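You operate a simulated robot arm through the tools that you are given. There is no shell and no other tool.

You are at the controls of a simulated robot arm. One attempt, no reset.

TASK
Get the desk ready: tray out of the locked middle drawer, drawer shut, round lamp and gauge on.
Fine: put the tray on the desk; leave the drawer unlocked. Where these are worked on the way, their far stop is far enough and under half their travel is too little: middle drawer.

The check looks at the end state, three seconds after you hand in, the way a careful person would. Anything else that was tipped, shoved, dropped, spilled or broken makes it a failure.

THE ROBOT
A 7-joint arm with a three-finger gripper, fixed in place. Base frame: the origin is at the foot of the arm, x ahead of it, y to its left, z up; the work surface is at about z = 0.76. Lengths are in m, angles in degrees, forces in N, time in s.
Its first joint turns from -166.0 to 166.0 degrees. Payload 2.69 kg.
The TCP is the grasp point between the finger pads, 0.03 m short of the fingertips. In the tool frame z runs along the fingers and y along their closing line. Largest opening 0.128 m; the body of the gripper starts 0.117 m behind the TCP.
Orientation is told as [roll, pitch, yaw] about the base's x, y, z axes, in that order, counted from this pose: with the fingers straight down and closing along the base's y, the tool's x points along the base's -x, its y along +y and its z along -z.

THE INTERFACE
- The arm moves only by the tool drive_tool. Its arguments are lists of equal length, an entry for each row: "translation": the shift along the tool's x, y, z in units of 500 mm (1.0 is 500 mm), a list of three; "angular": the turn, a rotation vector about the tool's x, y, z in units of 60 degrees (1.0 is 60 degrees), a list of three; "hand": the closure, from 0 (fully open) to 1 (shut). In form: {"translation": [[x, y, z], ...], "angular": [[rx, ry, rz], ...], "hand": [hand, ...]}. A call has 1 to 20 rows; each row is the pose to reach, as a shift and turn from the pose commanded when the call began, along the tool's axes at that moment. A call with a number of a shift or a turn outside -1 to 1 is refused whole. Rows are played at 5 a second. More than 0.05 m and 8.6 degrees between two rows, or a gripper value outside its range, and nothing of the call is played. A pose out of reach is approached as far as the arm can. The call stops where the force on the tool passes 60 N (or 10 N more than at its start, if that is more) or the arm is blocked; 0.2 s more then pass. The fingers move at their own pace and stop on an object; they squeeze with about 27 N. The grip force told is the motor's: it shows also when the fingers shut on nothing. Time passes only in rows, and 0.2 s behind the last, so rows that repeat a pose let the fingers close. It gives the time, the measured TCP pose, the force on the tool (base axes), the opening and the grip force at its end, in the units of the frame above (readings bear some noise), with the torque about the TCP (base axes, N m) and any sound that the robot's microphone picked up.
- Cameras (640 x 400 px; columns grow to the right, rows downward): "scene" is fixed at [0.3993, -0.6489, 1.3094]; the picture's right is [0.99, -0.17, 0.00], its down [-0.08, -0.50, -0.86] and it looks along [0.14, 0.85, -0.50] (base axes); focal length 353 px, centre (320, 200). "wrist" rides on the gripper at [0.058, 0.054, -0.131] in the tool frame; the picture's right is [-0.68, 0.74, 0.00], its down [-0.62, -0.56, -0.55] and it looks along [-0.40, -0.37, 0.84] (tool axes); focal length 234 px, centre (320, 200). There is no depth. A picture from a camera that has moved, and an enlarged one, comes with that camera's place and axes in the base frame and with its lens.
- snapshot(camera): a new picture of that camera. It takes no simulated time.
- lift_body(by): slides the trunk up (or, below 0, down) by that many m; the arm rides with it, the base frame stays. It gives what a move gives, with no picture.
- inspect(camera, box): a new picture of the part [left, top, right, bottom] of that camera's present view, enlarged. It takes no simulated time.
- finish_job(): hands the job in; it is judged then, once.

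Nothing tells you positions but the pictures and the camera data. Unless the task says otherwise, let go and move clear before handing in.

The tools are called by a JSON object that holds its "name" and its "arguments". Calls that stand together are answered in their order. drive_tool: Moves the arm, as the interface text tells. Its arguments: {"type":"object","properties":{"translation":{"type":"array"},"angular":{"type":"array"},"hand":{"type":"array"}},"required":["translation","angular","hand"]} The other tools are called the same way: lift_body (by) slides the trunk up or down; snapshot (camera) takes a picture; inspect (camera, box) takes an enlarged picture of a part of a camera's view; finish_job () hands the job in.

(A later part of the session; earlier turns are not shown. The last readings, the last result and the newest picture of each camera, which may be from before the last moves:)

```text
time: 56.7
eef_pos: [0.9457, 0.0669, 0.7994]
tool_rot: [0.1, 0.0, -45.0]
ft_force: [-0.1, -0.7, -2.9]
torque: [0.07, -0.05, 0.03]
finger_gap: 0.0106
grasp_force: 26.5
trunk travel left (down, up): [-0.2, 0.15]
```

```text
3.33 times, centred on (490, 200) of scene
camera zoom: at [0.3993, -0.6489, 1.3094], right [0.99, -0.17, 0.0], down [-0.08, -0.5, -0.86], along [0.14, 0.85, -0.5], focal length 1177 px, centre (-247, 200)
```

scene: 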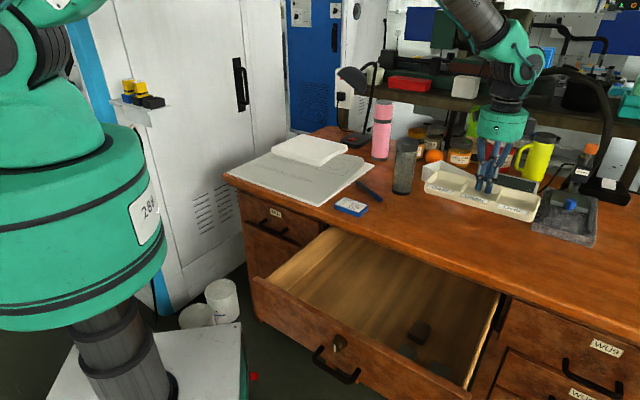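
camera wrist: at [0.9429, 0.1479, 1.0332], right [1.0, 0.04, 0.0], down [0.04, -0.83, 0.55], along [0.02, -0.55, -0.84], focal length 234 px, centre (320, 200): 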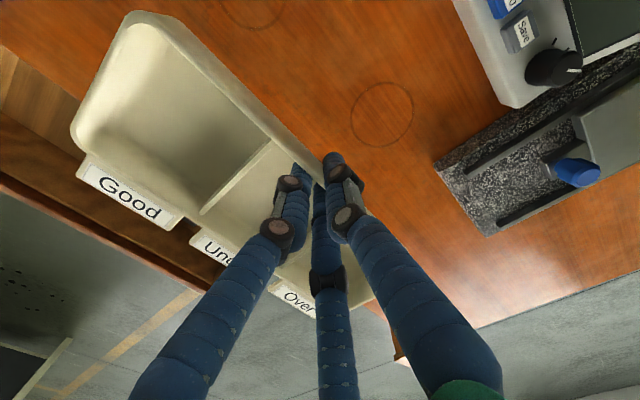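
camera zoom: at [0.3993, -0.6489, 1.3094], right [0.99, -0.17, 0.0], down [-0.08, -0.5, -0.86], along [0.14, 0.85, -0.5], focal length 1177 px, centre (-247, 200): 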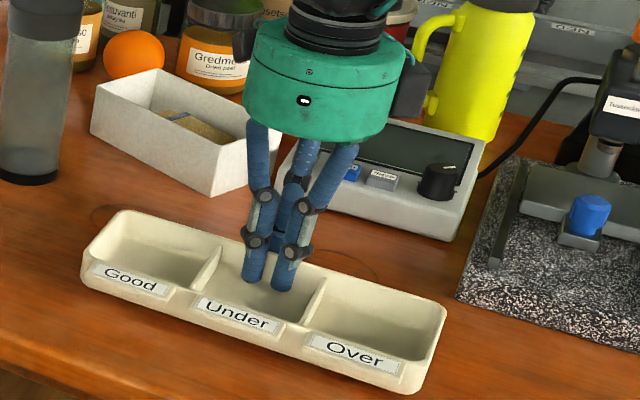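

{"name": "drive_tool", "arguments": {"translation": [[0, 0, 0.004], [0, 0, 0.008]], "angular": [[0, 0, 0], [0, 0, 0]], "hand": [1, 1]}}

{"name": "drive_tool", "arguments": {"translation": [[0, 0, 0.004], [0, 0, 0.008]], "angular": [[0, 0, 0], [0, 0, 0]], "hand": [1, 1]}}

```text
time: 57.3
eef_pos: [0.9458, 0.0673, 0.7957]
tool_rot: [0.0, -0.1, -44.9]
ft_force: [0.1, 0.2, -1.6]
torque: [0.09, -0.08, -0.01]
finger_gap: 0.0105
grasp_force: 27.4
trunk travel left (down, up): [-0.2, 0.15]
```

```text
time: 57.9
eef_pos: [0.945, 0.0669, 0.7951]
tool_rot: [0.1, -0.1, -44.9]
ft_force: [-3.8, 0.2, 15.7]
torque: [0.62, 0.58, 0.05]
finger_gap: 0.0107
grasp_force: 27.3
trunk travel left (down, up): [-0.2, 0.15]
```

Contact: the tray is on the desk. I'll unload slightly, open, and lift straight up.

{"name": "drive_tool", "arguments": {"translation": [[0, 0, -0.005], [0, 0, -0.005], [0, 0, -0.005], [0, 0, -0.03], [0, 0, -0.08], [0, 0, -0.15], [0, 0, -0.23], [0, 0, -0.31]], "angular": [[0, 0, 0], [0, 0, 0], [0, 0, 0], [0, 0, 0], [0, 0, 0], [0, 0, 0], [0, 0, 0], [0, 0, 0]], "hand": [0.72, 0.72, 0.72, 0.72, 0.72, 0.72, 0.72, 0.72]}}

{"name": "snapshot", "arguments": {"camera": "scene"}}

{"name": "snapshot", "arguments": {"camera": "wrist"}}

```text
time: 59.7
eef_pos: [0.9447, 0.065, 0.9489]
tool_rot: [-0.1, -0.2, -45.0]
ft_force: [-0.6, -0.5, -0.2]
torque: [-0.03, 0.02, 0.0]
finger_gap: 0.0358
grasp_force: 0.0
trunk travel left (down, up): [-0.2, 0.15]
```

```text
taken
```

scene: 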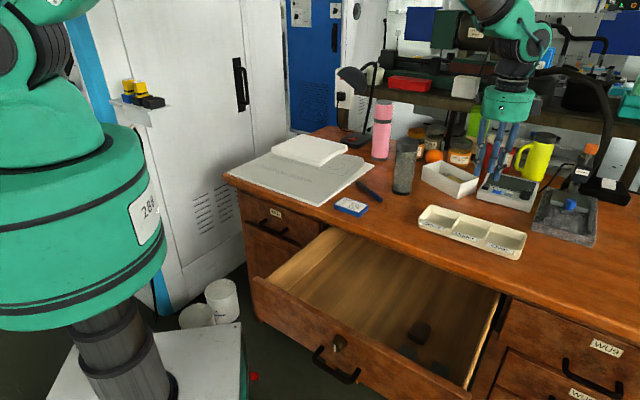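

```text
taken
camera wrist: at [0.9405, 0.1448, 1.079], right [1.0, 0.04, 0.0], down [0.04, -0.83, 0.55], along [0.02, -0.55, -0.84], focal length 234 px, centre (320, 200)
```

wrist: 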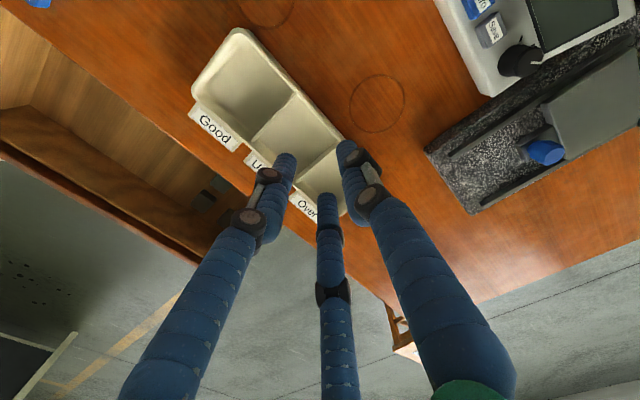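

The tray is on the desk, level and undisturbed. Next I'll shut the drawer, first retreating at height to its front side.

{"name": "drive_tool", "arguments": {"translation": [[0, 0, -0.08], [0.03, -0.09, -0.1], [0.06, -0.18, -0.1], [0.09, -0.27, -0.1], [0.12, -0.36, -0.1], [0.15, -0.45, -0.1], [0.18, -0.54, -0.1], [0.21, -0.63, -0.1], [0.24, -0.72, -0.1], [0.27, -0.81, -0.1], [0.304, -0.9, -0.1]], "angular": [[0, 0, 0], [0, 0, 0], [0, 0, 0], [0, 0, 0], [0, 0, 0], [0, 0, 0], [0, 0, 0], [0, 0, 0], [0, 0, 0], [0, 0, 0], [0, 0, 0]], "hand": [1, 1, 1, 1, 1, 1, 1, 1, 1, 1, 1]}}

{"name": "drive_tool", "arguments": {"translation": [[0, -0.04, 0], [0, -0.08, 0], [0, -0.12, 0], [0, -0.16, 0], [0, -0.2, 0], [0, -0.24, 0], [0, -0.27, 0], [0, -0.29, 0]], "angular": [[-0.125, 0, 0], [-0.25, 0, 0], [-0.375, 0, 0], [-0.5, 0, 0], [-0.625, 0, 0], [-0.75, 0, 0], [-0.875, 0, 0], [-1.0, 0, 0]], "hand": [1, 1, 1, 1, 1, 1, 1, 1]}}

{"name": "drive_tool", "arguments": {"translation": [[0, 0, 0], [0, 0, 0], [0, 0, 0], [0, 0, 0]], "angular": [[-0.125, 0, 0], [-0.25, 0, 0], [-0.375, 0, 0], [-0.5, 0, 0]], "hand": [1, 1, 1, 1]}}

{"name": "snapshot", "arguments": {"camera": "scene"}}

{"name": "snapshot", "arguments": {"camera": "wrist"}}

```text
time: 62.1
eef_pos: [0.5159, -0.1393, 0.9962]
tool_rot: [0.0, -0.1, -45.0]
ft_force: [0.2, -0.3, -0.8]
torque: [0.0, 0.04, 0.03]
finger_gap: 0.0022
grasp_force: 27.3
trunk travel left (down, up): [-0.2, 0.15]
```

```text
time: 63.9
eef_pos: [0.4148, -0.2461, 0.998]
tool_rot: [60.1, -0.1, -45.0]
ft_force: [-0.2, 0.2, 0.1]
torque: [0.02, -0.01, 0.0]
finger_gap: 0.0024
grasp_force: 27.1
trunk travel left (down, up): [-0.2, 0.15]
```

```text
time: 64.9
eef_pos: [0.4153, -0.2461, 0.9967]
tool_rot: [89.9, -0.1, -45.0]
ft_force: [0.2, 0.2, 1.1]
torque: [0.0, 0.05, 0.0]
finger_gap: 0.0021
grasp_force: 27.3
trunk travel left (down, up): [-0.2, 0.15]
```

```text
taken
```

scene: 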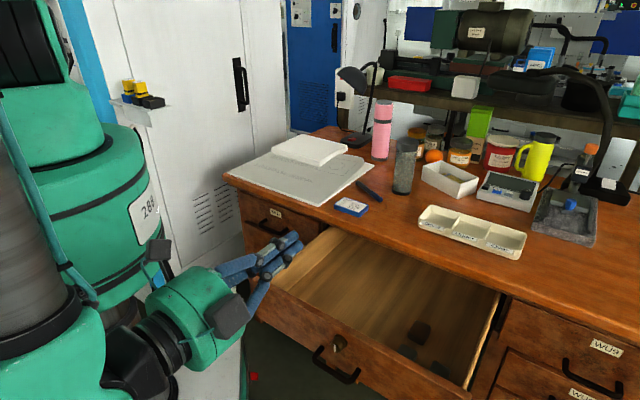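

```text
taken
camera wrist: at [0.2807, -0.2972, 1.0509], right [0.48, -0.48, 0.74], down [0.05, -0.82, -0.56], along [0.88, 0.31, -0.37], focal length 234 px, centre (320, 200)
```

wrist: 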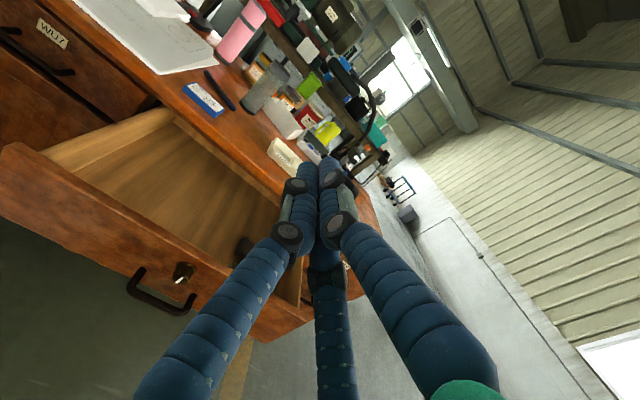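

{"name": "drive_tool", "arguments": {"translation": [[0.01, -0.09, 0], [0.02, -0.18, 0], [0.03, -0.27, 0], [0.04, -0.36, 0], [0.05, -0.45, 0], [0.055, -0.54, 0], [0.055, -0.63, 0]], "angular": [[0, 0, 0], [0, 0, 0], [0, 0, 0], [0, 0, 0], [0, 0, 0], [0, 0, 0], [0, 0, 0]], "hand": [1, 1, 1, 1, 1, 1, 1]}}

{"name": "snapshot", "arguments": {"camera": "wrist"}}

{"name": "inspect", "arguments": {"camera": "scene", "box": [240, 240, 440, 400]}}

```text
time: 66.5
eef_pos: [0.3979, -0.2264, 0.6807]
tool_rot: [90.0, 0.0, -44.9]
ft_force: [0.2, 0.4, -0.2]
torque: [-0.02, 0.01, -0.02]
finger_gap: 0.0022
grasp_force: 27.2
trunk travel left (down, up): [-0.2, 0.15]
```

```text
taken
camera wrist: at [0.263, -0.2774, 0.7354], right [0.48, -0.48, 0.74], down [0.05, -0.82, -0.56], along [0.88, 0.31, -0.37], focal length 234 px, centre (320, 200)
```

wrist: 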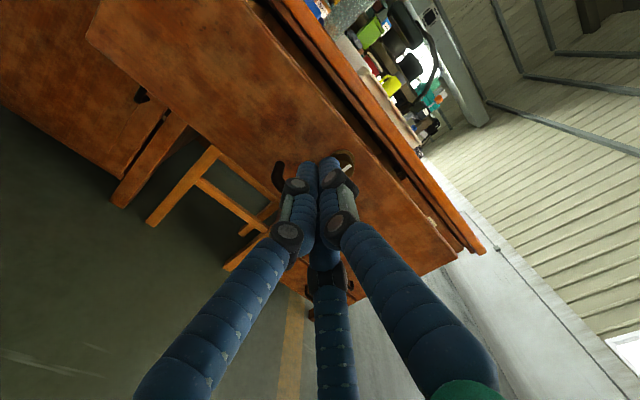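

```text
2.50 times, centred on (340, 320) of scene
camera zoom: at [0.3993, -0.6489, 1.3094], right [0.99, -0.17, 0.0], down [-0.08, -0.5, -0.86], along [0.14, 0.85, -0.5], focal length 883 px, centre (270, -100)
```

zoom: 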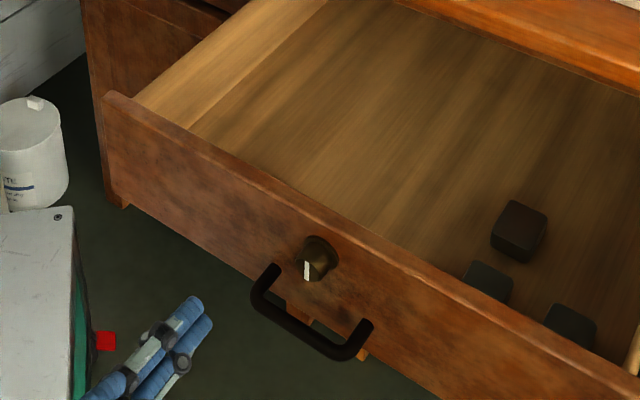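

{"name": "drive_tool", "arguments": {"translation": [[0, 0, 0.06], [0, 0, 0.12], [0, 0, 0.16], [0, 0, 0.19], [0, 0, 0.22], [0, 0, 0.25], [0, 0, 0.29], [0, 0, 0.33], [0, 0, 0.37], [0, 0, 0.41], [0, 0, 0.45]], "angular": [[0, 0, 0], [0, 0, 0], [0, 0, 0], [0, 0, 0], [0, 0, 0], [0, 0, 0], [0, 0, 0], [0, 0, 0], [0, 0, 0], [0, 0, 0], [0, 0, 0]], "hand": [1, 1, 1, 1, 1, 1, 1, 1, 1, 1, 1]}}

{"name": "snapshot", "arguments": {"camera": "scene"}}

```text
time: 68.9
eef_pos: [0.5576, -0.0697, 0.6814]
tool_rot: [90.0, 0.0, -45.0]
ft_force: [0.1, -0.3, -0.3]
torque: [0.01, 0.02, 0.01]
finger_gap: 0.0023
grasp_force: 32.0
trunk travel left (down, up): [-0.2, 0.15]
```

```text
taken
```

scene: 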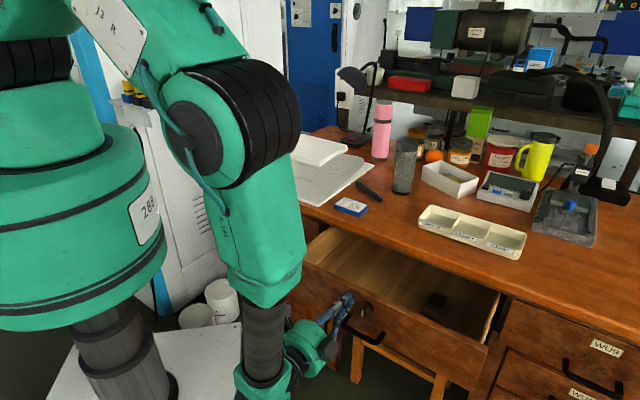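

The drawer is closing; I'll continue until it bottoms out.

{"name": "drive_tool", "arguments": {"translation": [[0, 0, 0.04], [0, 0, 0.08], [0, 0, 0.12], [0, 0, 0.16], [0, 0, 0.2], [0, 0, 0.24], [0, 0, 0.28], [0, 0, 0.31], [0, 0, 0.33], [0, 0, 0.35], [0, 0, 0.37], [0, 0, 0.39]], "angular": [[0, 0, 0], [0, 0, 0], [0, 0, 0], [0, 0, 0], [0, 0, 0], [0, 0, 0], [0, 0, 0], [0, 0, 0], [0, 0, 0], [0, 0, 0], [0, 0, 0], [0, 0, 0]], "hand": [1, 1, 1, 1, 1, 1, 1, 1, 1, 1, 1, 1]}}

{"name": "snapshot", "arguments": {"camera": "scene"}}

{"name": "inspect", "arguments": {"camera": "scene", "box": [300, 200, 540, 350]}}

```text
time: 71.4
eef_pos: [0.6863, 0.0634, 0.6812]
tool_rot: [89.9, 0.2, -45.3]
ft_force: [-11.8, -13.8, 3.0]
torque: [0.13, 0.12, 0.19]
finger_gap: 0.0057
grasp_force: 31.1
trunk travel left (down, up): [-0.2, 0.15]
stopped in row 12: the force on the tool passed its limit at 79 N (the readings are from after the stop); the commanded pose is now the measured one
```

```text
taken
```

scene: 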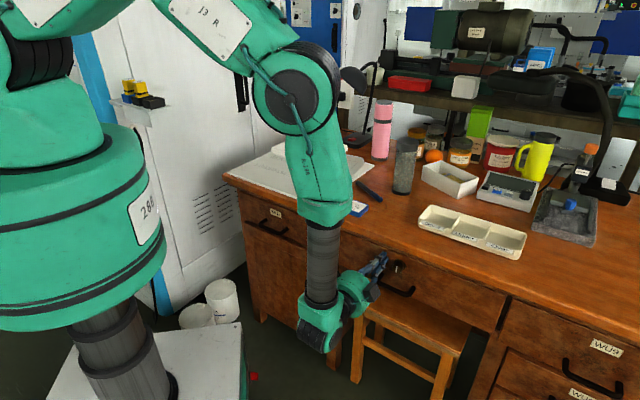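

```text
2.67 times, centred on (420, 275) of scene
camera zoom: at [0.3993, -0.6489, 1.3094], right [0.99, -0.17, 0.0], down [-0.08, -0.5, -0.86], along [0.14, 0.85, -0.5], focal length 942 px, centre (53, 0)
```

zoom: 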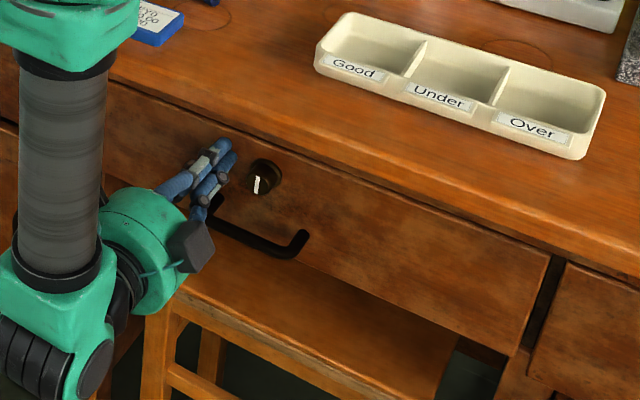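

The drawer is shut: it hit its stop with the fingertips at the face plane. Now I'll back off and rise, then reorient toward the gauge.

{"name": "drive_tool", "arguments": {"translation": [[0, 0, -0.04], [0, 0, -0.12], [0, 0, -0.2], [0, 0, -0.28], [0, 0, -0.36], [0, 0.09, -0.4], [0, 0.18, -0.4], [0, 0.27, -0.4], [0, 0.36, -0.4], [0, 0.45, -0.4], [0, 0.54, -0.4], [0, 0.63, -0.4], [0, 0.72, -0.4], [0, 0.8, -0.4]], "angular": [[0, 0, 0], [0, 0, 0], [0, 0, 0], [0, 0, 0], [0, 0, 0], [0, 0, 0], [0, 0, 0], [0, 0, 0], [0, 0, 0], [0, 0, 0], [0, 0, 0], [0, 0, 0], [0, 0, 0], [0, 0, 0]], "hand": [1, 1, 1, 1, 1, 1, 1, 1, 1, 1, 1, 1, 1, 1]}}

{"name": "inspect", "arguments": {"camera": "scene", "box": [300, 200, 540, 350]}}

```text
time: 74.4
eef_pos: [0.5472, -0.076, 1.0819]
tool_rot: [89.9, 0.3, -45.5]
ft_force: [-0.1, 0.2, -0.3]
torque: [-0.01, -0.03, -0.05]
finger_gap: 0.0023
grasp_force: 31.7
trunk travel left (down, up): [-0.2, 0.15]
```

```text
2.67 times, centred on (420, 275) of scene
camera zoom: at [0.3993, -0.6489, 1.3094], right [0.99, -0.17, 0.0], down [-0.08, -0.5, -0.86], along [0.14, 0.85, -0.5], focal length 942 px, centre (53, 0)
```

zoom: 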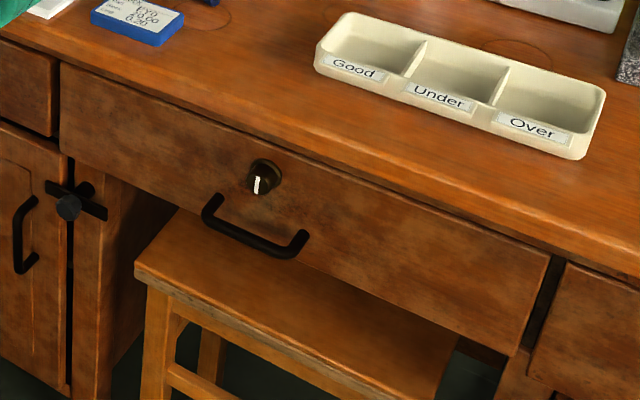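

The drawer sits flush and the tray is fine. I'll turn the tool down and yaw toward the gauge.

{"name": "drive_tool", "arguments": {"translation": [[0, 0, 0], [0, 0, 0], [0, 0, 0], [0, 0, 0], [0, 0, 0], [0, 0, 0], [0, 0, 0], [0, 0, 0]], "angular": [[0.125, 0, 0], [0.25, 0, 0], [0.375, 0, 0], [0.5, 0, 0], [0.625, 0, 0], [0.75, 0, 0], [0.875, 0, 0], [1.0, 0, 0]], "hand": [1, 1, 1, 1, 1, 1, 1, 1]}}

{"name": "drive_tool", "arguments": {"translation": [[0, 0, 0], [0, 0, 0], [0, 0, 0], [0, 0, 0]], "angular": [[0.125, 0, 0], [0.25, 0, 0], [0.375, 0, 0], [0.5, 0, 0]], "hand": [1, 1, 1, 1]}}

{"name": "drive_tool", "arguments": {"translation": [[0, 0, 0], [0, 0, 0], [0, 0, 0], [0, 0, 0], [0, 0, 0], [0, 0, 0], [0, 0, 0], [0, 0, 0]], "angular": [[0, 0, -0.12], [0, 0, -0.24], [0, 0, -0.36], [0, 0, -0.48], [0, 0, -0.6], [0, 0, -0.72], [0, 0, -0.84], [0, 0, -0.94]], "hand": [1, 1, 1, 1, 1, 1, 1, 1]}}

```text
time: 76.2
eef_pos: [0.5454, -0.0772, 1.0815]
tool_rot: [29.8, 0.2, -45.4]
ft_force: [-0.9, 0.5, 0.4]
torque: [-0.01, -0.01, 0.03]
finger_gap: 0.0018
grasp_force: 32.1
trunk travel left (down, up): [-0.2, 0.15]
```

```text
time: 77.2
eef_pos: [0.5463, -0.0777, 1.0817]
tool_rot: [-0.2, 0.3, -45.3]
ft_force: [-0.5, -0.9, 0.8]
torque: [0.0, 0.03, 0.05]
finger_gap: 0.0019
grasp_force: 31.6
trunk travel left (down, up): [-0.2, 0.15]
```

```text
time: 79.0
eef_pos: [0.546, -0.078, 1.0822]
tool_rot: [0.1, 0.3, 11.1]
ft_force: [0.7, 0.4, -0.1]
torque: [0.01, -0.01, -0.01]
finger_gap: 0.0021
grasp_force: 31.0
trunk travel left (down, up): [-0.2, 0.15]
```

{"name": "snapshot", "arguments": {"camera": "wrist"}}

{"name": "snapshot", "arguments": {"camera": "scene"}}

```text
taken
camera wrist: at [0.4778, -0.0354, 1.2133], right [0.52, 0.85, 0.0], down [0.72, -0.44, 0.54], along [0.46, -0.29, -0.84], focal length 234 px, centre (320, 200)
```

wrist: 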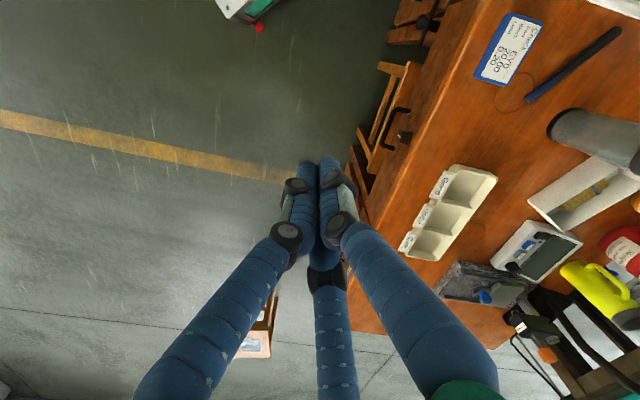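

```text
taken
```

scene: 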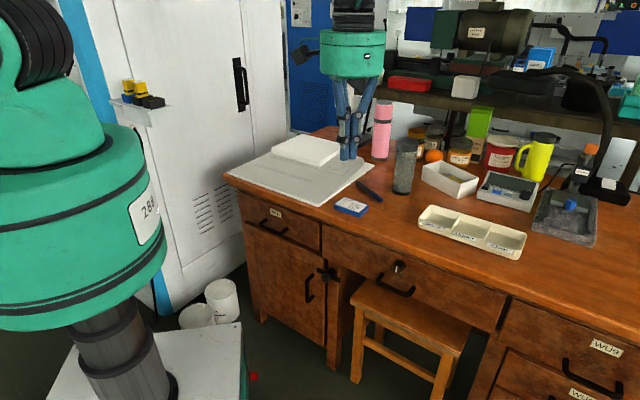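

I need to know where the right lamp's head hangs before reaching to the gauge, so I'll tilt the tool outward to look toward it.

{"name": "drive_tool", "arguments": {"translation": [[0, 0, 0], [0, 0, 0], [0, 0, 0], [0, 0, 0], [0, 0, 0], [0, 0, 0], [0, 0, 0]], "angular": [[0, -0.12, 0], [0, -0.24, 0], [0, -0.36, 0], [0, -0.48, 0], [0, -0.6, 0], [0, -0.7, 0], [0, -0.75, 0]], "hand": [1, 1, 1, 1, 1, 1, 1]}}

{"name": "snapshot", "arguments": {"camera": "wrist"}}

```text
time: 80.8
eef_pos: [0.5331, -0.0724, 1.0394]
tool_rot: [3.5, -40.6, 8.7]
ft_force: [0.3, -0.2, 0.7]
torque: [0.04, 0.07, 0.03]
finger_gap: 0.0022
grasp_force: 31.7
trunk travel left (down, up): [-0.2, 0.15]
stopped in row 7: the arm was blocked; the commanded pose is now the measured one
```

```text
taken
camera wrist: at [0.3951, -0.0469, 1.1036], right [0.37, 0.8, 0.47], down [0.22, -0.57, 0.79], along [0.9, -0.19, -0.39], focal length 234 px, centre (320, 200)
```

wrist: 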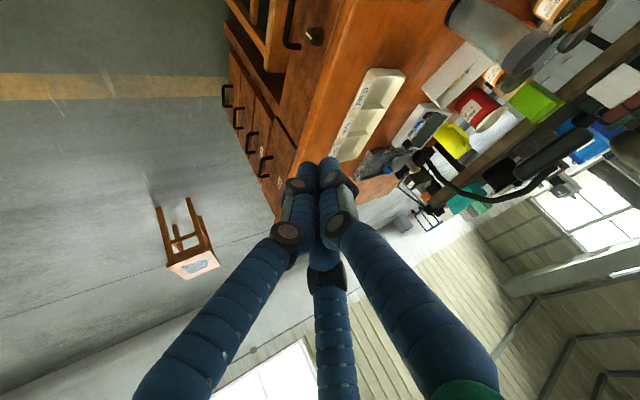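

The right lamp's head hangs far back, at about (1.36, 0.56, 1.03), so it's clear of the gauge. I'll move out toward the gauge with a moderate outward tilt for a close look.

{"name": "drive_tool", "arguments": {"translation": [[-0.05, 0.035, 0.061], [-0.1, 0.07, 0.122], [-0.151, 0.104, 0.183], [-0.202, 0.139, 0.244], [-0.252, 0.174, 0.305], [-0.302, 0.209, 0.366], [-0.353, 0.244, 0.427], [-0.403, 0.278, 0.488], [-0.454, 0.313, 0.549], [-0.504, 0.348, 0.61]], "angular": [[0.003, 0.0093, -0.0033], [0.006, 0.0186, -0.0066], [0.009, 0.0279, -0.0099], [0.012, 0.0372, -0.0132], [0.015, 0.0465, -0.0165], [0.018, 0.0558, -0.0198], [0.021, 0.0651, -0.0231], [0.024, 0.0744, -0.0264], [0.027, 0.0837, -0.0297], [0.03, 0.093, -0.033]], "hand": [1, 1, 1, 1, 1, 1, 1, 1, 1, 1]}}

{"name": "snapshot", "arguments": {"camera": "wrist"}}

{"name": "snapshot", "arguments": {"camera": "scene"}}

```text
time: 83.2
eef_pos: [0.8901, 0.1785, 1.0234]
tool_rot: [-0.3, -37.9, 11.5]
ft_force: [-1.5, 0.7, 3.1]
torque: [-0.04, -0.02, -0.01]
finger_gap: 0.0019
grasp_force: 31.5
trunk travel left (down, up): [-0.2, 0.15]
stopped in row 10: the arm was blocked; the commanded pose is now the measured one
```

```text
taken
camera wrist: at [0.7544, 0.2059, 1.0911], right [0.38, 0.83, 0.41], down [0.26, -0.52, 0.81], along [0.89, -0.2, -0.41], focal length 234 px, centre (320, 200)
```

wrist: 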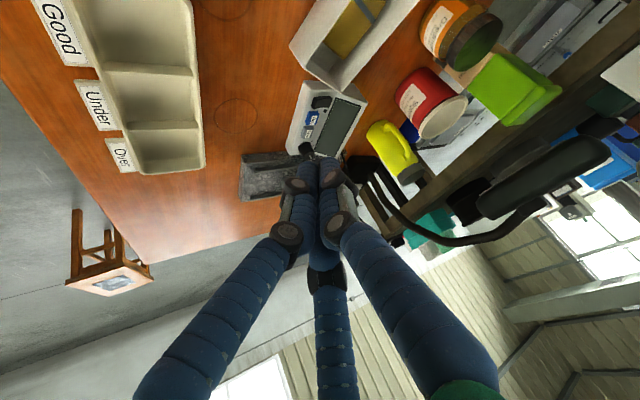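

```text
taken
```

scene: 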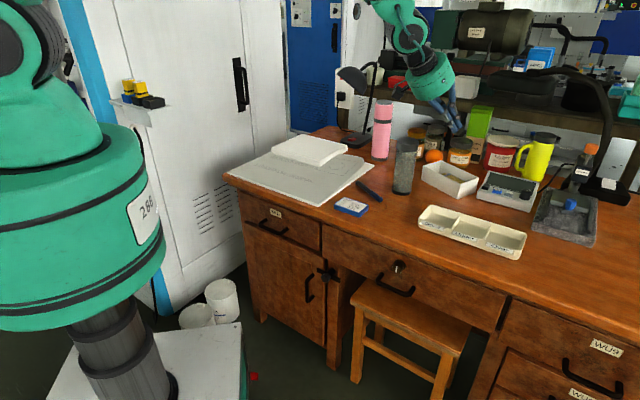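

{"name": "inspect", "arguments": {"camera": "wrist", "box": [270, 60, 390, 180]}}

{"name": "inspect", "arguments": {"camera": "scene", "box": [470, 165, 550, 215]}}

```text
3.33 times, centred on (330, 120) of wrist
camera zoom: at [0.7544, 0.2059, 1.0911], right [0.38, 0.83, 0.41], down [0.26, -0.52, 0.81], along [0.89, -0.2, -0.41], focal length 781 px, centre (287, 467)
```

zoom: 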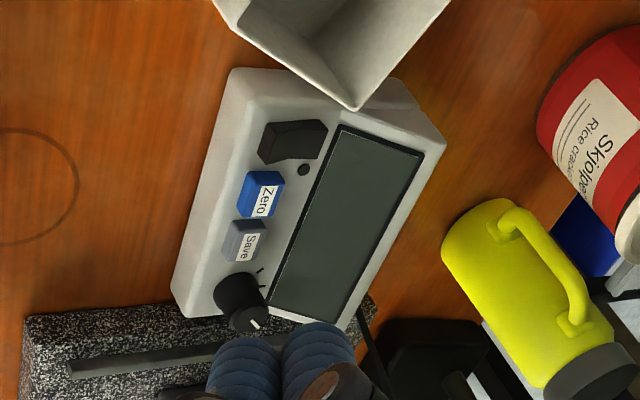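

```text
8.00 times, centred on (510, 190) of scene
camera zoom: at [0.3993, -0.6489, 1.3094], right [0.99, -0.17, 0.0], down [-0.08, -0.5, -0.86], along [0.14, 0.85, -0.5], focal length 2825 px, centre (-1200, 280)
```

zoom: 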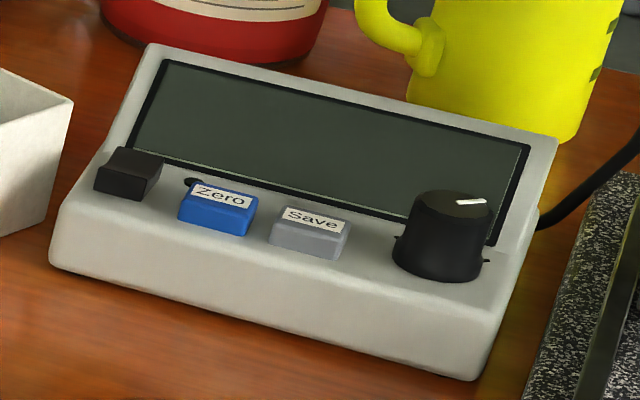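

{"name": "inspect", "arguments": {"camera": "wrist", "box": [312, 90, 348, 114]}}

{"name": "inspect", "arguments": {"camera": "scene", "box": [474, 168, 504, 190]}}

{"name": "inspect", "arguments": {"camera": "scene", "box": [336, 125, 376, 150]}}

{"name": "inspect", "arguments": {"camera": "scene", "box": [590, 170, 630, 200]}}

```text
16.00 times, centred on (330, 102) of wrist
camera zoom: at [0.7544, 0.2059, 1.0911], right [0.38, 0.83, 0.41], down [0.26, -0.52, 0.81], along [0.89, -0.2, -0.41], focal length 3747 px, centre (160, 1768)
```

zoom: 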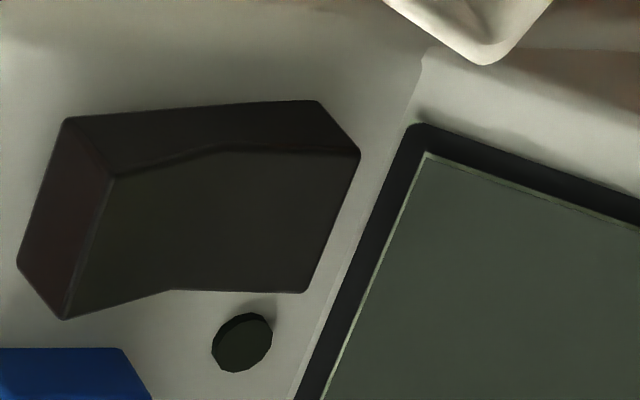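

```text
16.00 times, centred on (489, 179) of scene
camera zoom: at [0.3993, -0.6489, 1.3094], right [0.99, -0.17, 0.0], down [-0.08, -0.5, -0.86], along [0.14, 0.85, -0.5], focal length 5650 px, centre (-2384, 536)
```

zoom: 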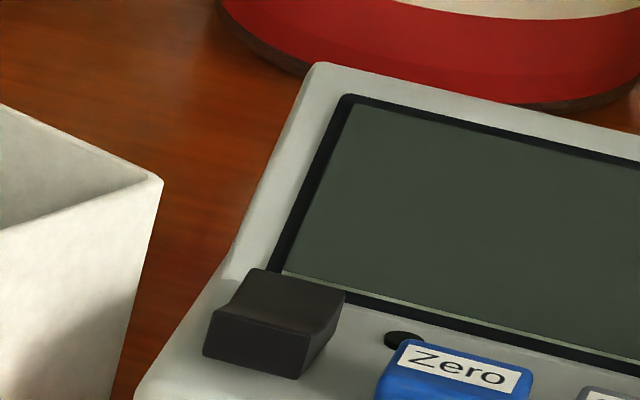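

```text
16.00 times, centred on (356, 138) of scene
camera zoom: at [0.3993, -0.6489, 1.3094], right [0.99, -0.17, 0.0], down [-0.08, -0.5, -0.86], along [0.14, 0.85, -0.5], focal length 5650 px, centre (-256, 1200)
```

zoom: 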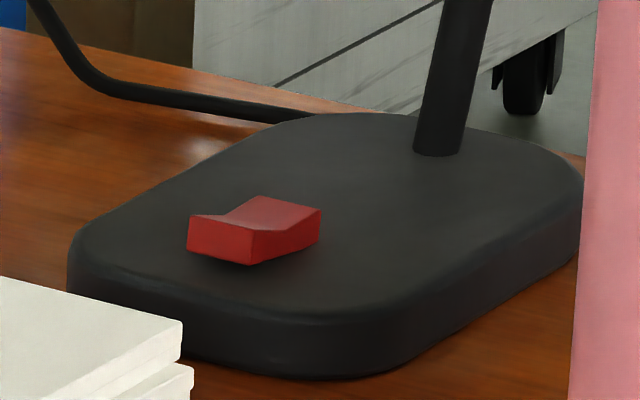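

```text
13.33 times, centred on (610, 185) of scene
camera zoom: at [0.3993, -0.6489, 1.3094], right [0.99, -0.17, 0.0], down [-0.08, -0.5, -0.86], along [0.14, 0.85, -0.5], focal length 4708 px, centre (-3547, 400)
```

zoom: 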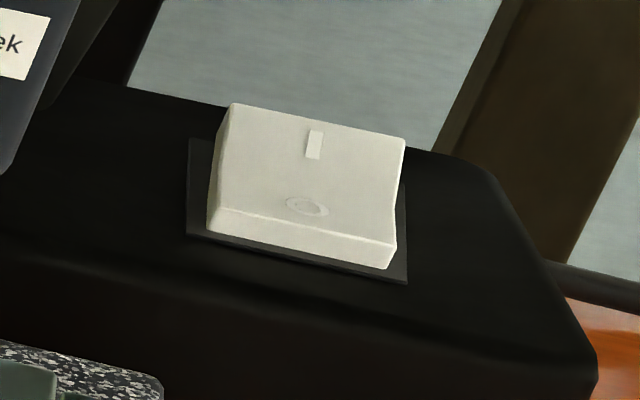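

Triangulation shows the gauge rocker's front edge is about 6 mm higher than its back (front (1.055, 0.206, 0.803), back ~0.797). The raised front end is the one to press. I'll spin the tool so a single finger hangs lowest.

{"name": "drive_tool", "arguments": {"translation": [[0, 0, 0], [0, 0, 0], [0, 0, 0], [0, 0, 0], [0, 0, 0], [0, 0, 0], [0, 0, 0], [0, 0, 0]], "angular": [[0, 0, -0.125], [0, 0, -0.25], [0, 0, -0.375], [0, 0, -0.5], [0, 0, -0.625], [0, 0, -0.75], [0, 0, -0.875], [0, 0, -1.0]], "hand": [0.5, 0.5, 0.5, 0.45, 0.45, 0.45, 0.45, 0.45]}}

{"name": "drive_tool", "arguments": {"translation": [[0, 0, 0], [0, 0, 0], [0, 0, 0], [0, 0, 0]], "angular": [[0, 0, -0.125], [0, 0, -0.25], [0, 0, -0.375], [0, 0, -0.5]], "hand": [0.45, 0.45, 0.45, 0.45]}}

{"name": "snapshot", "arguments": {"camera": "wrist"}}

{"name": "snapshot", "arguments": {"camera": "scene"}}

```text
time: 85.0
eef_pos: [0.8899, 0.1764, 1.0154]
tool_rot: [-33.6, -17.5, 76.9]
ft_force: [0.3, -0.4, -0.5]
torque: [0.0, -0.03, 0.04]
finger_gap: 0.0704
grasp_force: 0.0
trunk travel left (down, up): [-0.2, 0.15]
```

```text
time: 86.0
eef_pos: [0.8917, 0.1769, 1.0157]
tool_rot: [-37.4, 0.3, 101.6]
ft_force: [0.2, 0.0, 0.4]
torque: [-0.01, 0.02, 0.0]
finger_gap: 0.0703
grasp_force: 0.1
trunk travel left (down, up): [-0.2, 0.15]
```

```text
taken
camera wrist: at [0.781, 0.0956, 1.0878], right [-0.71, 0.54, -0.45], down [-0.01, 0.63, 0.78], along [0.71, 0.55, -0.44], focal length 234 px, centre (320, 200)
```

wrist: 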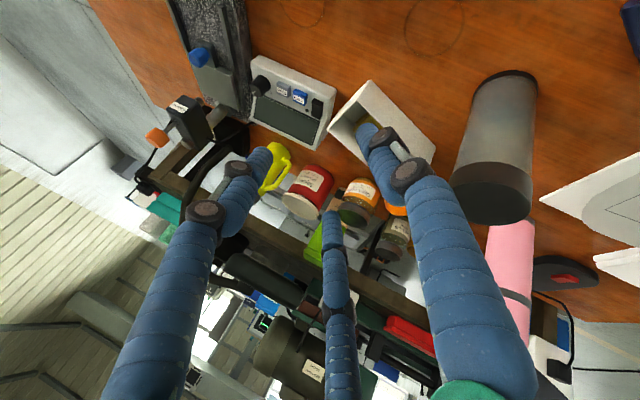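

```text
taken
```

scene: 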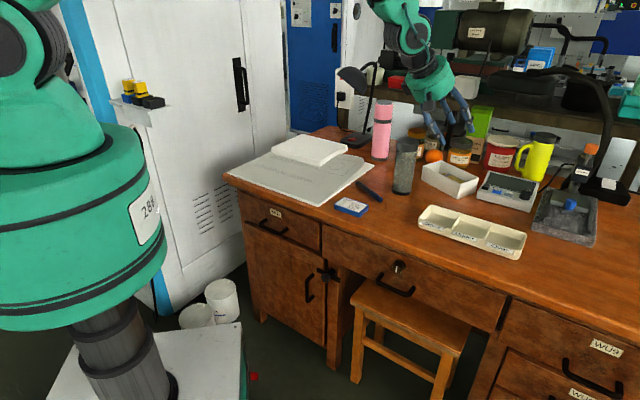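

The spin is done. I'll move the lower finger to just above the front of the gauge rocker.

{"name": "drive_tool", "arguments": {"translation": [[0, -0.02, 0.07], [0, -0.04, 0.14], [-0.001, -0.06, 0.21], [-0.001, -0.08, 0.28], [-0.002, -0.11, 0.35], [-0.002, -0.1356, 0.41], [-0.002, -0.1356, 0.4326]], "angular": [[0, 0, 0], [0, 0, 0], [0, 0, 0], [0, 0, 0], [0, 0, 0], [0, 0, 0], [0, 0, 0]], "hand": [0.45, 0.45, 0.45, 0.45, 0.45, 0.45, 0.45]}}

{"name": "snapshot", "arguments": {"camera": "wrist"}}

{"name": "inspect", "arguments": {"camera": "scene", "box": [440, 120, 560, 210]}}

```text
time: 87.6
eef_pos: [1.072, 0.2143, 0.8821]
tool_rot: [-37.2, 0.2, 101.4]
ft_force: [-0.4, -0.9, -1.8]
torque: [0.0, -0.05, 0.01]
finger_gap: 0.0704
grasp_force: 0.0
out of reach, approached as far as the arm can: row 5
trunk travel left (down, up): [-0.2, 0.15]
```

```text
taken
camera wrist: at [0.962, 0.1326, 0.9552], right [-0.71, 0.55, -0.45], down [-0.01, 0.63, 0.78], along [0.71, 0.55, -0.44], focal length 234 px, centre (320, 200)
```

wrist: 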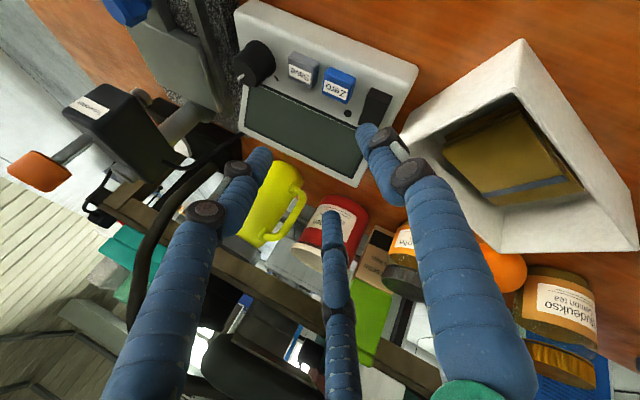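

```text
4.44 times, centred on (500, 165) of scene
camera zoom: at [0.3993, -0.6489, 1.3094], right [0.99, -0.17, 0.0], down [-0.08, -0.5, -0.86], along [0.14, 0.85, -0.5], focal length 1570 px, centre (-480, 356)
```

zoom: 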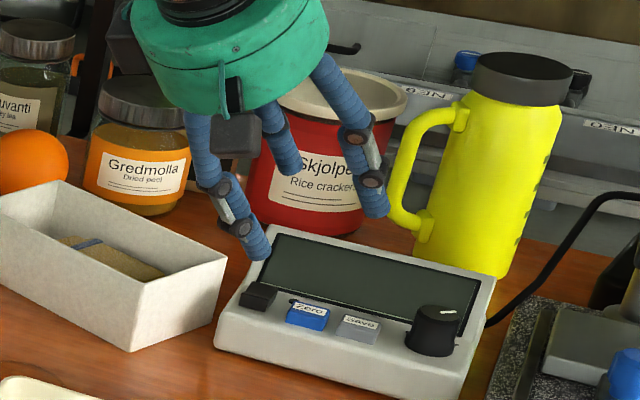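

The fingertip is right above the rocker's front end, with about 3 cm to go. I'll descend vertically in small steps.

{"name": "drive_tool", "arguments": {"translation": [[0, 0.0122, 0.0159], [0, 0.0243, 0.0318], [0, 0.0304, 0.0397]], "angular": [[0, 0, 0], [0, 0, 0], [0, 0, 0]], "hand": [0.45, 0.45, 0.45]}}

{"name": "inspect", "arguments": {"camera": "scene", "box": [460, 150, 530, 210]}}

{"name": "inspect", "arguments": {"camera": "wrist", "box": [310, 60, 430, 160]}}

```text
time: 88.4
eef_pos: [1.0714, 0.2142, 0.8599]
tool_rot: [-37.3, 0.2, 101.4]
ft_force: [0.6, 0.1, -0.6]
torque: [-0.01, -0.01, 0.01]
finger_gap: 0.0705
grasp_force: 0.0
trunk travel left (down, up): [-0.2, 0.15]
```

```text
6.67 times, centred on (495, 180) of scene
camera zoom: at [0.3993, -0.6489, 1.3094], right [0.99, -0.17, 0.0], down [-0.08, -0.5, -0.86], along [0.14, 0.85, -0.5], focal length 2354 px, centre (-847, 333)
```

zoom: 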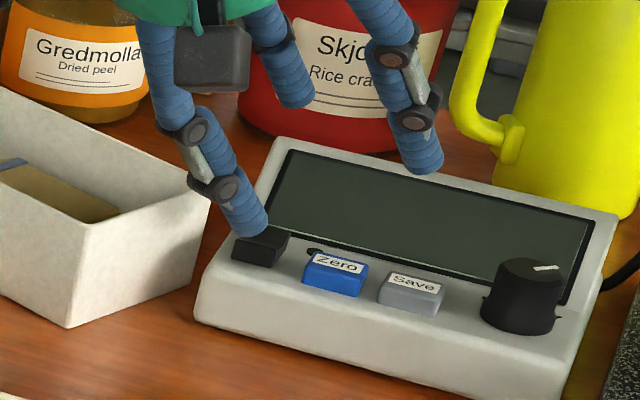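

```text
4.00 times, centred on (370, 110) of wrist
camera zoom: at [0.9618, 0.133, 0.9318], right [-0.71, 0.55, -0.45], down [-0.01, 0.63, 0.78], along [0.71, 0.55, -0.44], focal length 937 px, centre (120, 560)
```

zoom: 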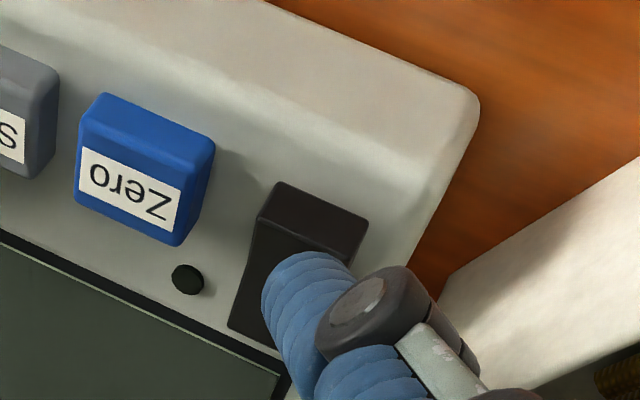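

I'll adjust about 6 mm deeper onto the front facet and touch down.

{"name": "drive_tool", "arguments": {"translation": [[-0.0007, -0.009, 0.007], [-0.0007, -0.003, 0.015], [-0.0007, 0.0007, 0.0197]], "angular": [[0, 0, 0], [0, 0, 0], [0, 0, 0]], "hand": [0.45, 0.45, 0.45]}}

{"name": "inspect", "arguments": {"camera": "wrist", "box": [310, 60, 430, 160]}}

{"name": "inspect", "arguments": {"camera": "scene", "box": [460, 150, 530, 210]}}

```text
time: 89.2
eef_pos: [1.078, 0.2164, 0.8534]
tool_rot: [-37.4, 0.2, 101.5]
ft_force: [-2.5, -1.3, 4.6]
torque: [-0.08, 0.25, 0.01]
finger_gap: 0.0724
grasp_force: 0.4
trunk travel left (down, up): [-0.2, 0.15]
heard: click
```

```text
4.00 times, centred on (370, 110) of wrist
camera zoom: at [0.9674, 0.1356, 0.9241], right [-0.71, 0.55, -0.45], down [-0.01, 0.63, 0.78], along [0.71, 0.55, -0.44], focal length 937 px, centre (120, 560)
```

zoom: 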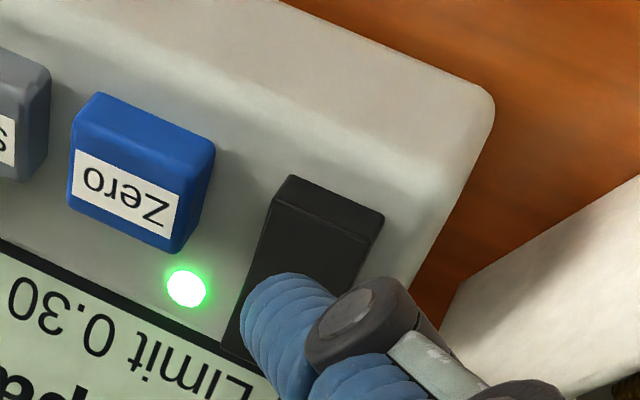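

```text
6.67 times, centred on (495, 180) of scene
camera zoom: at [0.3993, -0.6489, 1.3094], right [0.99, -0.17, 0.0], down [-0.08, -0.5, -0.86], along [0.14, 0.85, -0.5], focal length 2354 px, centre (-847, 333)
```

zoom: 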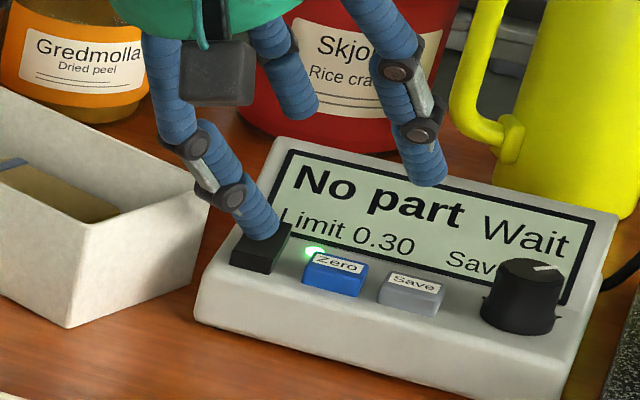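

There was a click, the green LED lit, and the display came on. I'll lift straight up and retract toward the robot before going to the lamp.

{"name": "drive_tool", "arguments": {"translation": [[0, -0.0243, -0.0318], [0, -0.0608, -0.0795], [0, -0.1215, -0.159], [0, -0.12, -0.23], [0, -0.11, -0.31], [0, -0.1, -0.39], [0, -0.1, -0.47]], "angular": [[0, 0, 0], [0, 0, 0], [0, 0, 0], [0, 0, 0], [0, 0, 0], [0, 0, 0], [0, 0, 0]], "hand": [0.45, 0.45, 0.45, 0.45, 0.45, 0.45, 0.45]}}

{"name": "snapshot", "arguments": {"camera": "scene"}}

{"name": "snapshot", "arguments": {"camera": "wrist"}}

```text
time: 90.8
eef_pos: [0.9742, 0.196, 1.068]
tool_rot: [-37.5, 0.2, 101.3]
ft_force: [-0.4, -0.9, -0.2]
torque: [0.0, 0.0, 0.0]
finger_gap: 0.0704
grasp_force: 0.0
trunk travel left (down, up): [-0.2, 0.15]
```

```text
taken
```

scene: 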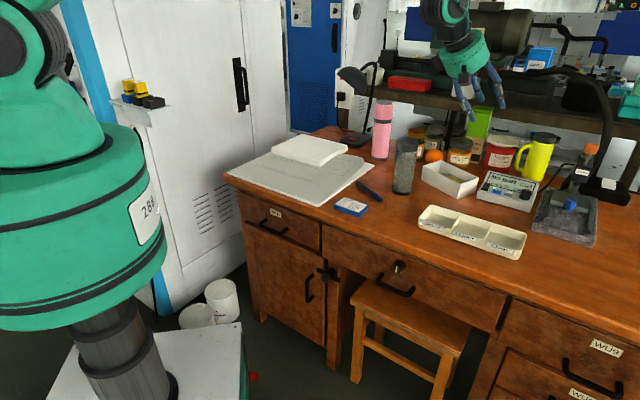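

```text
taken
camera wrist: at [0.866, 0.1155, 1.1399], right [-0.71, 0.55, -0.45], down [-0.01, 0.63, 0.78], along [0.71, 0.55, -0.44], focal length 234 px, centre (320, 200)
```

wrist: 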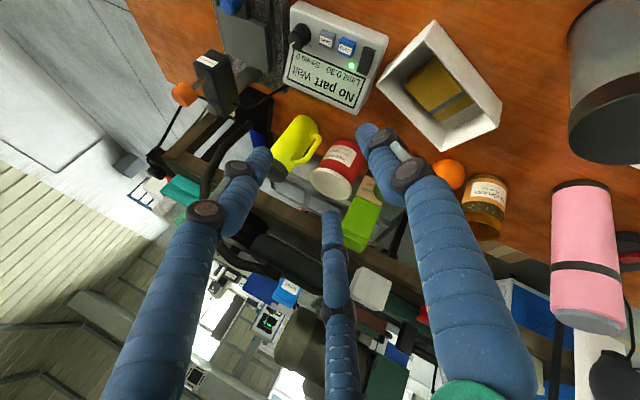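

The gauge stays on. Now to the round lamp: its red rocker sits near (0.755, 0.70, 0.79), front end raised like the gauge's, and the shade is around (0.79, 0.82, 1.02). I'll retract and swing left at a safe height.

{"name": "drive_tool", "arguments": {"translation": [[0, 0.064, -0.055], [0, 0.128, -0.11], [0, 0.192, -0.165], [0, 0.256, -0.22], [0.001, 0.32, -0.275]], "angular": [[0, 0, 0], [0, 0, 0], [0, 0, 0], [0, 0, 0], [0, 0, 0]], "hand": [0.6, 0.6, 0.6, 0.6, 0.6]}}

{"name": "drive_tool", "arguments": {"translation": [[-0.082, 0.0187, -0.0143], [-0.164, 0.0374, -0.0286], [-0.247, 0.0561, -0.0429], [-0.329, 0.0748, -0.0572], [-0.411, 0.0935, -0.0715], [-0.493, 0.1122, -0.0858], [-0.575, 0.1309, -0.1001], [-0.658, 0.1496, -0.1144], [-0.74, 0.1683, -0.1287], [-0.822, 0.187, -0.143]], "angular": [[0, -0.0319, -0.0417], [0, -0.0638, -0.0834], [0, -0.0957, -0.1251], [0, -0.1276, -0.1668], [0, -0.1595, -0.2085], [0, -0.1914, -0.2502], [0, -0.2233, -0.2919], [0, -0.2552, -0.3336], [0, -0.2871, -0.3753], [0, -0.319, -0.417]], "hand": [0.6, 0.6, 0.6, 0.6, 0.6, 0.6, 0.6, 0.6, 0.6, 0.6]}}

{"name": "snapshot", "arguments": {"camera": "scene"}}

{"name": "snapshot", "arguments": {"camera": "wrist"}}

```text
time: 92.0
eef_pos: [0.771, 0.1539, 1.082]
tool_rot: [-37.4, 0.1, 101.4]
ft_force: [0.2, 0.3, -0.4]
torque: [-0.04, 0.06, -0.02]
finger_gap: 0.0512
grasp_force: 0.1
trunk travel left (down, up): [-0.2, 0.15]
```

```text
time: 94.2
eef_pos: [0.5754, 0.5347, 1.0783]
tool_rot: [-37.2, 0.1, 132.9]
ft_force: [0.2, -0.2, -0.6]
torque: [0.03, 0.01, 0.04]
finger_gap: 0.0514
grasp_force: 0.1
trunk travel left (down, up): [-0.2, 0.15]
```

```text
taken
```

scene: 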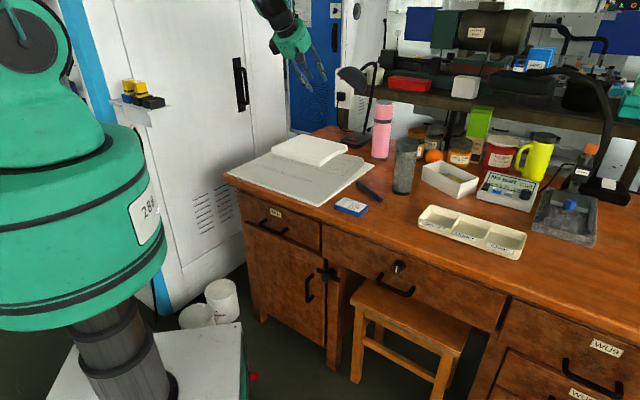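

```text
taken
camera wrist: at [0.5239, 0.4093, 1.1508], right [-0.89, 0.1, -0.45], down [-0.34, 0.53, 0.78], along [0.31, 0.84, -0.44], focal length 234 px, centre (320, 200)
```

wrist: 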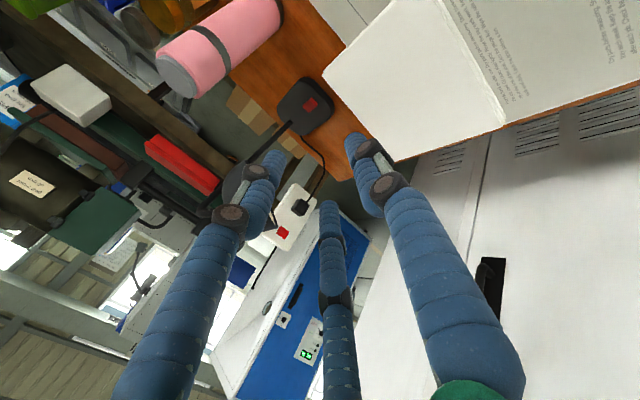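

{"name": "inspect", "arguments": {"camera": "wrist", "box": [180, 50, 380, 230]}}

{"name": "inspect", "arguments": {"camera": "wrist", "box": [290, 85, 330, 120]}}

{"name": "inspect", "arguments": {"camera": "scene", "box": [320, 50, 400, 150]}}

```text
2.22 times, centred on (280, 140) of wrist
camera zoom: at [0.5239, 0.4093, 1.1508], right [-0.89, 0.1, -0.45], down [-0.34, 0.53, 0.78], along [0.31, 0.84, -0.44], focal length 520 px, centre (409, 333)
```

zoom: 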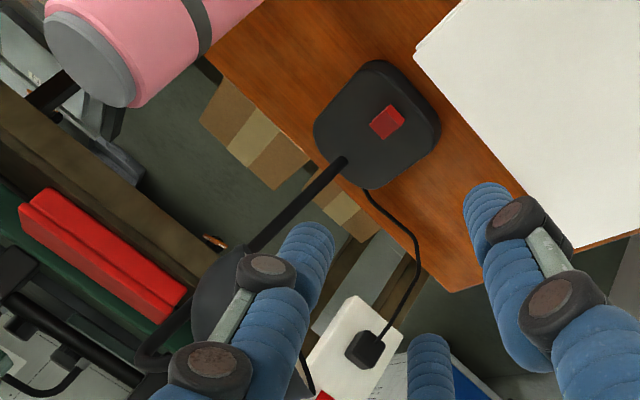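

```text
11.43 times, centred on (310, 102) of wrist
camera zoom: at [0.5239, 0.4093, 1.1508], right [-0.89, 0.1, -0.45], down [-0.34, 0.53, 0.78], along [0.31, 0.84, -0.44], focal length 2676 px, centre (434, 1314)
```

zoom: 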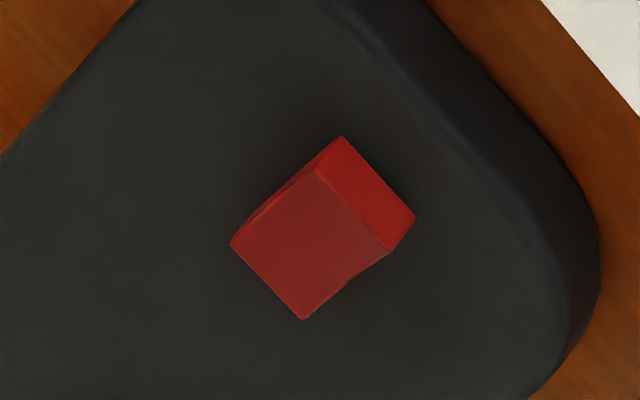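

```text
4.00 times, centred on (360, 100) of scene
camera zoom: at [0.3993, -0.6489, 1.3094], right [0.99, -0.17, 0.0], down [-0.08, -0.5, -0.86], along [0.14, 0.85, -0.5], focal length 1413 px, centre (160, 600)
```

zoom: 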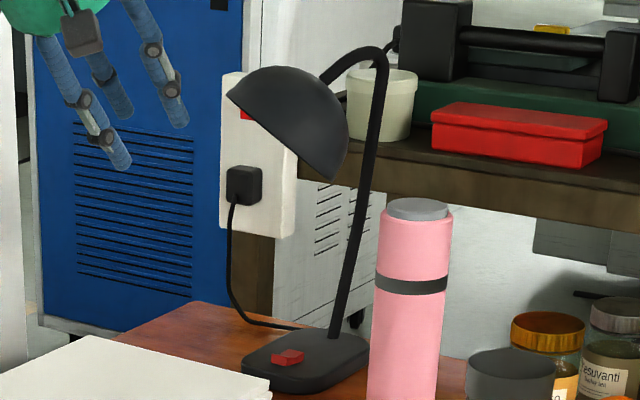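

The dome lamp's red rocker front edge is at (0.754, 0.709, 0.788) and its back at z = 0.784, so the front is raised. I want the shade's exact location before reaching under it, so I'll close the fingers to clear the view.

{"name": "drive_tool", "arguments": {"translation": [[0, 0, 0], [0, 0, 0], [0, 0, 0]], "angular": [[0, 0, 0], [0, 0, 0], [0, 0, 0]], "hand": [0.98, 0.98, 0.98]}}

{"name": "inspect", "arguments": {"camera": "wrist", "box": [180, 50, 380, 230]}}

```text
time: 95.0
eef_pos: [0.576, 0.5336, 1.0779]
tool_rot: [-37.2, 0.0, 132.9]
ft_force: [0.8, -0.3, 0.3]
torque: [0.0, -0.02, -0.03]
finger_gap: 0.0025
grasp_force: 0.3
trunk travel left (down, up): [-0.2, 0.15]
```

```text
2.22 times, centred on (280, 140) of wrist
camera zoom: at [0.524, 0.4092, 1.1509], right [-0.89, 0.1, -0.45], down [-0.33, 0.53, 0.78], along [0.31, 0.84, -0.44], focal length 520 px, centre (409, 333)
```

zoom: 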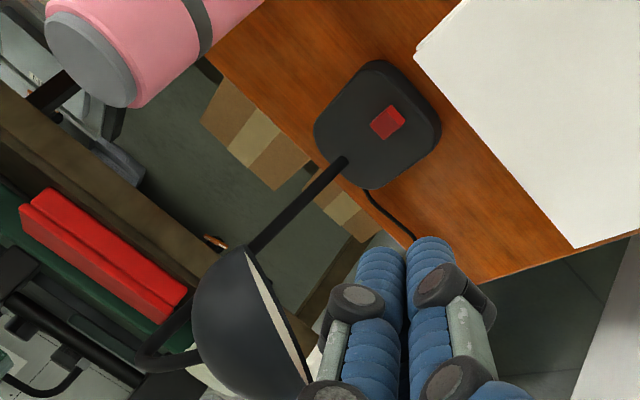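

The shade's rim is centred near (0.755, 0.737, 1.00), directly over the switch. I'll go in from the front with the gripper closed and tilted a bit more, keeping the hand about 7–10 cm below the shade's front edge.

{"name": "drive_tool", "arguments": {"translation": [[0, 0, 0], [0, 0, 0]], "angular": [[0.08, 0, 0], [0.15, 0, 0]], "hand": [0.98, 0.98]}}

```text
time: 95.6
eef_pos: [0.5747, 0.5365, 1.0883]
tool_rot: [-47.0, 0.1, 132.8]
ft_force: [0.6, 0.2, 6.5]
torque: [-0.44, 0.43, -0.02]
finger_gap: 0.0028
grasp_force: 0.2
trunk travel left (down, up): [-0.2, 0.15]
```

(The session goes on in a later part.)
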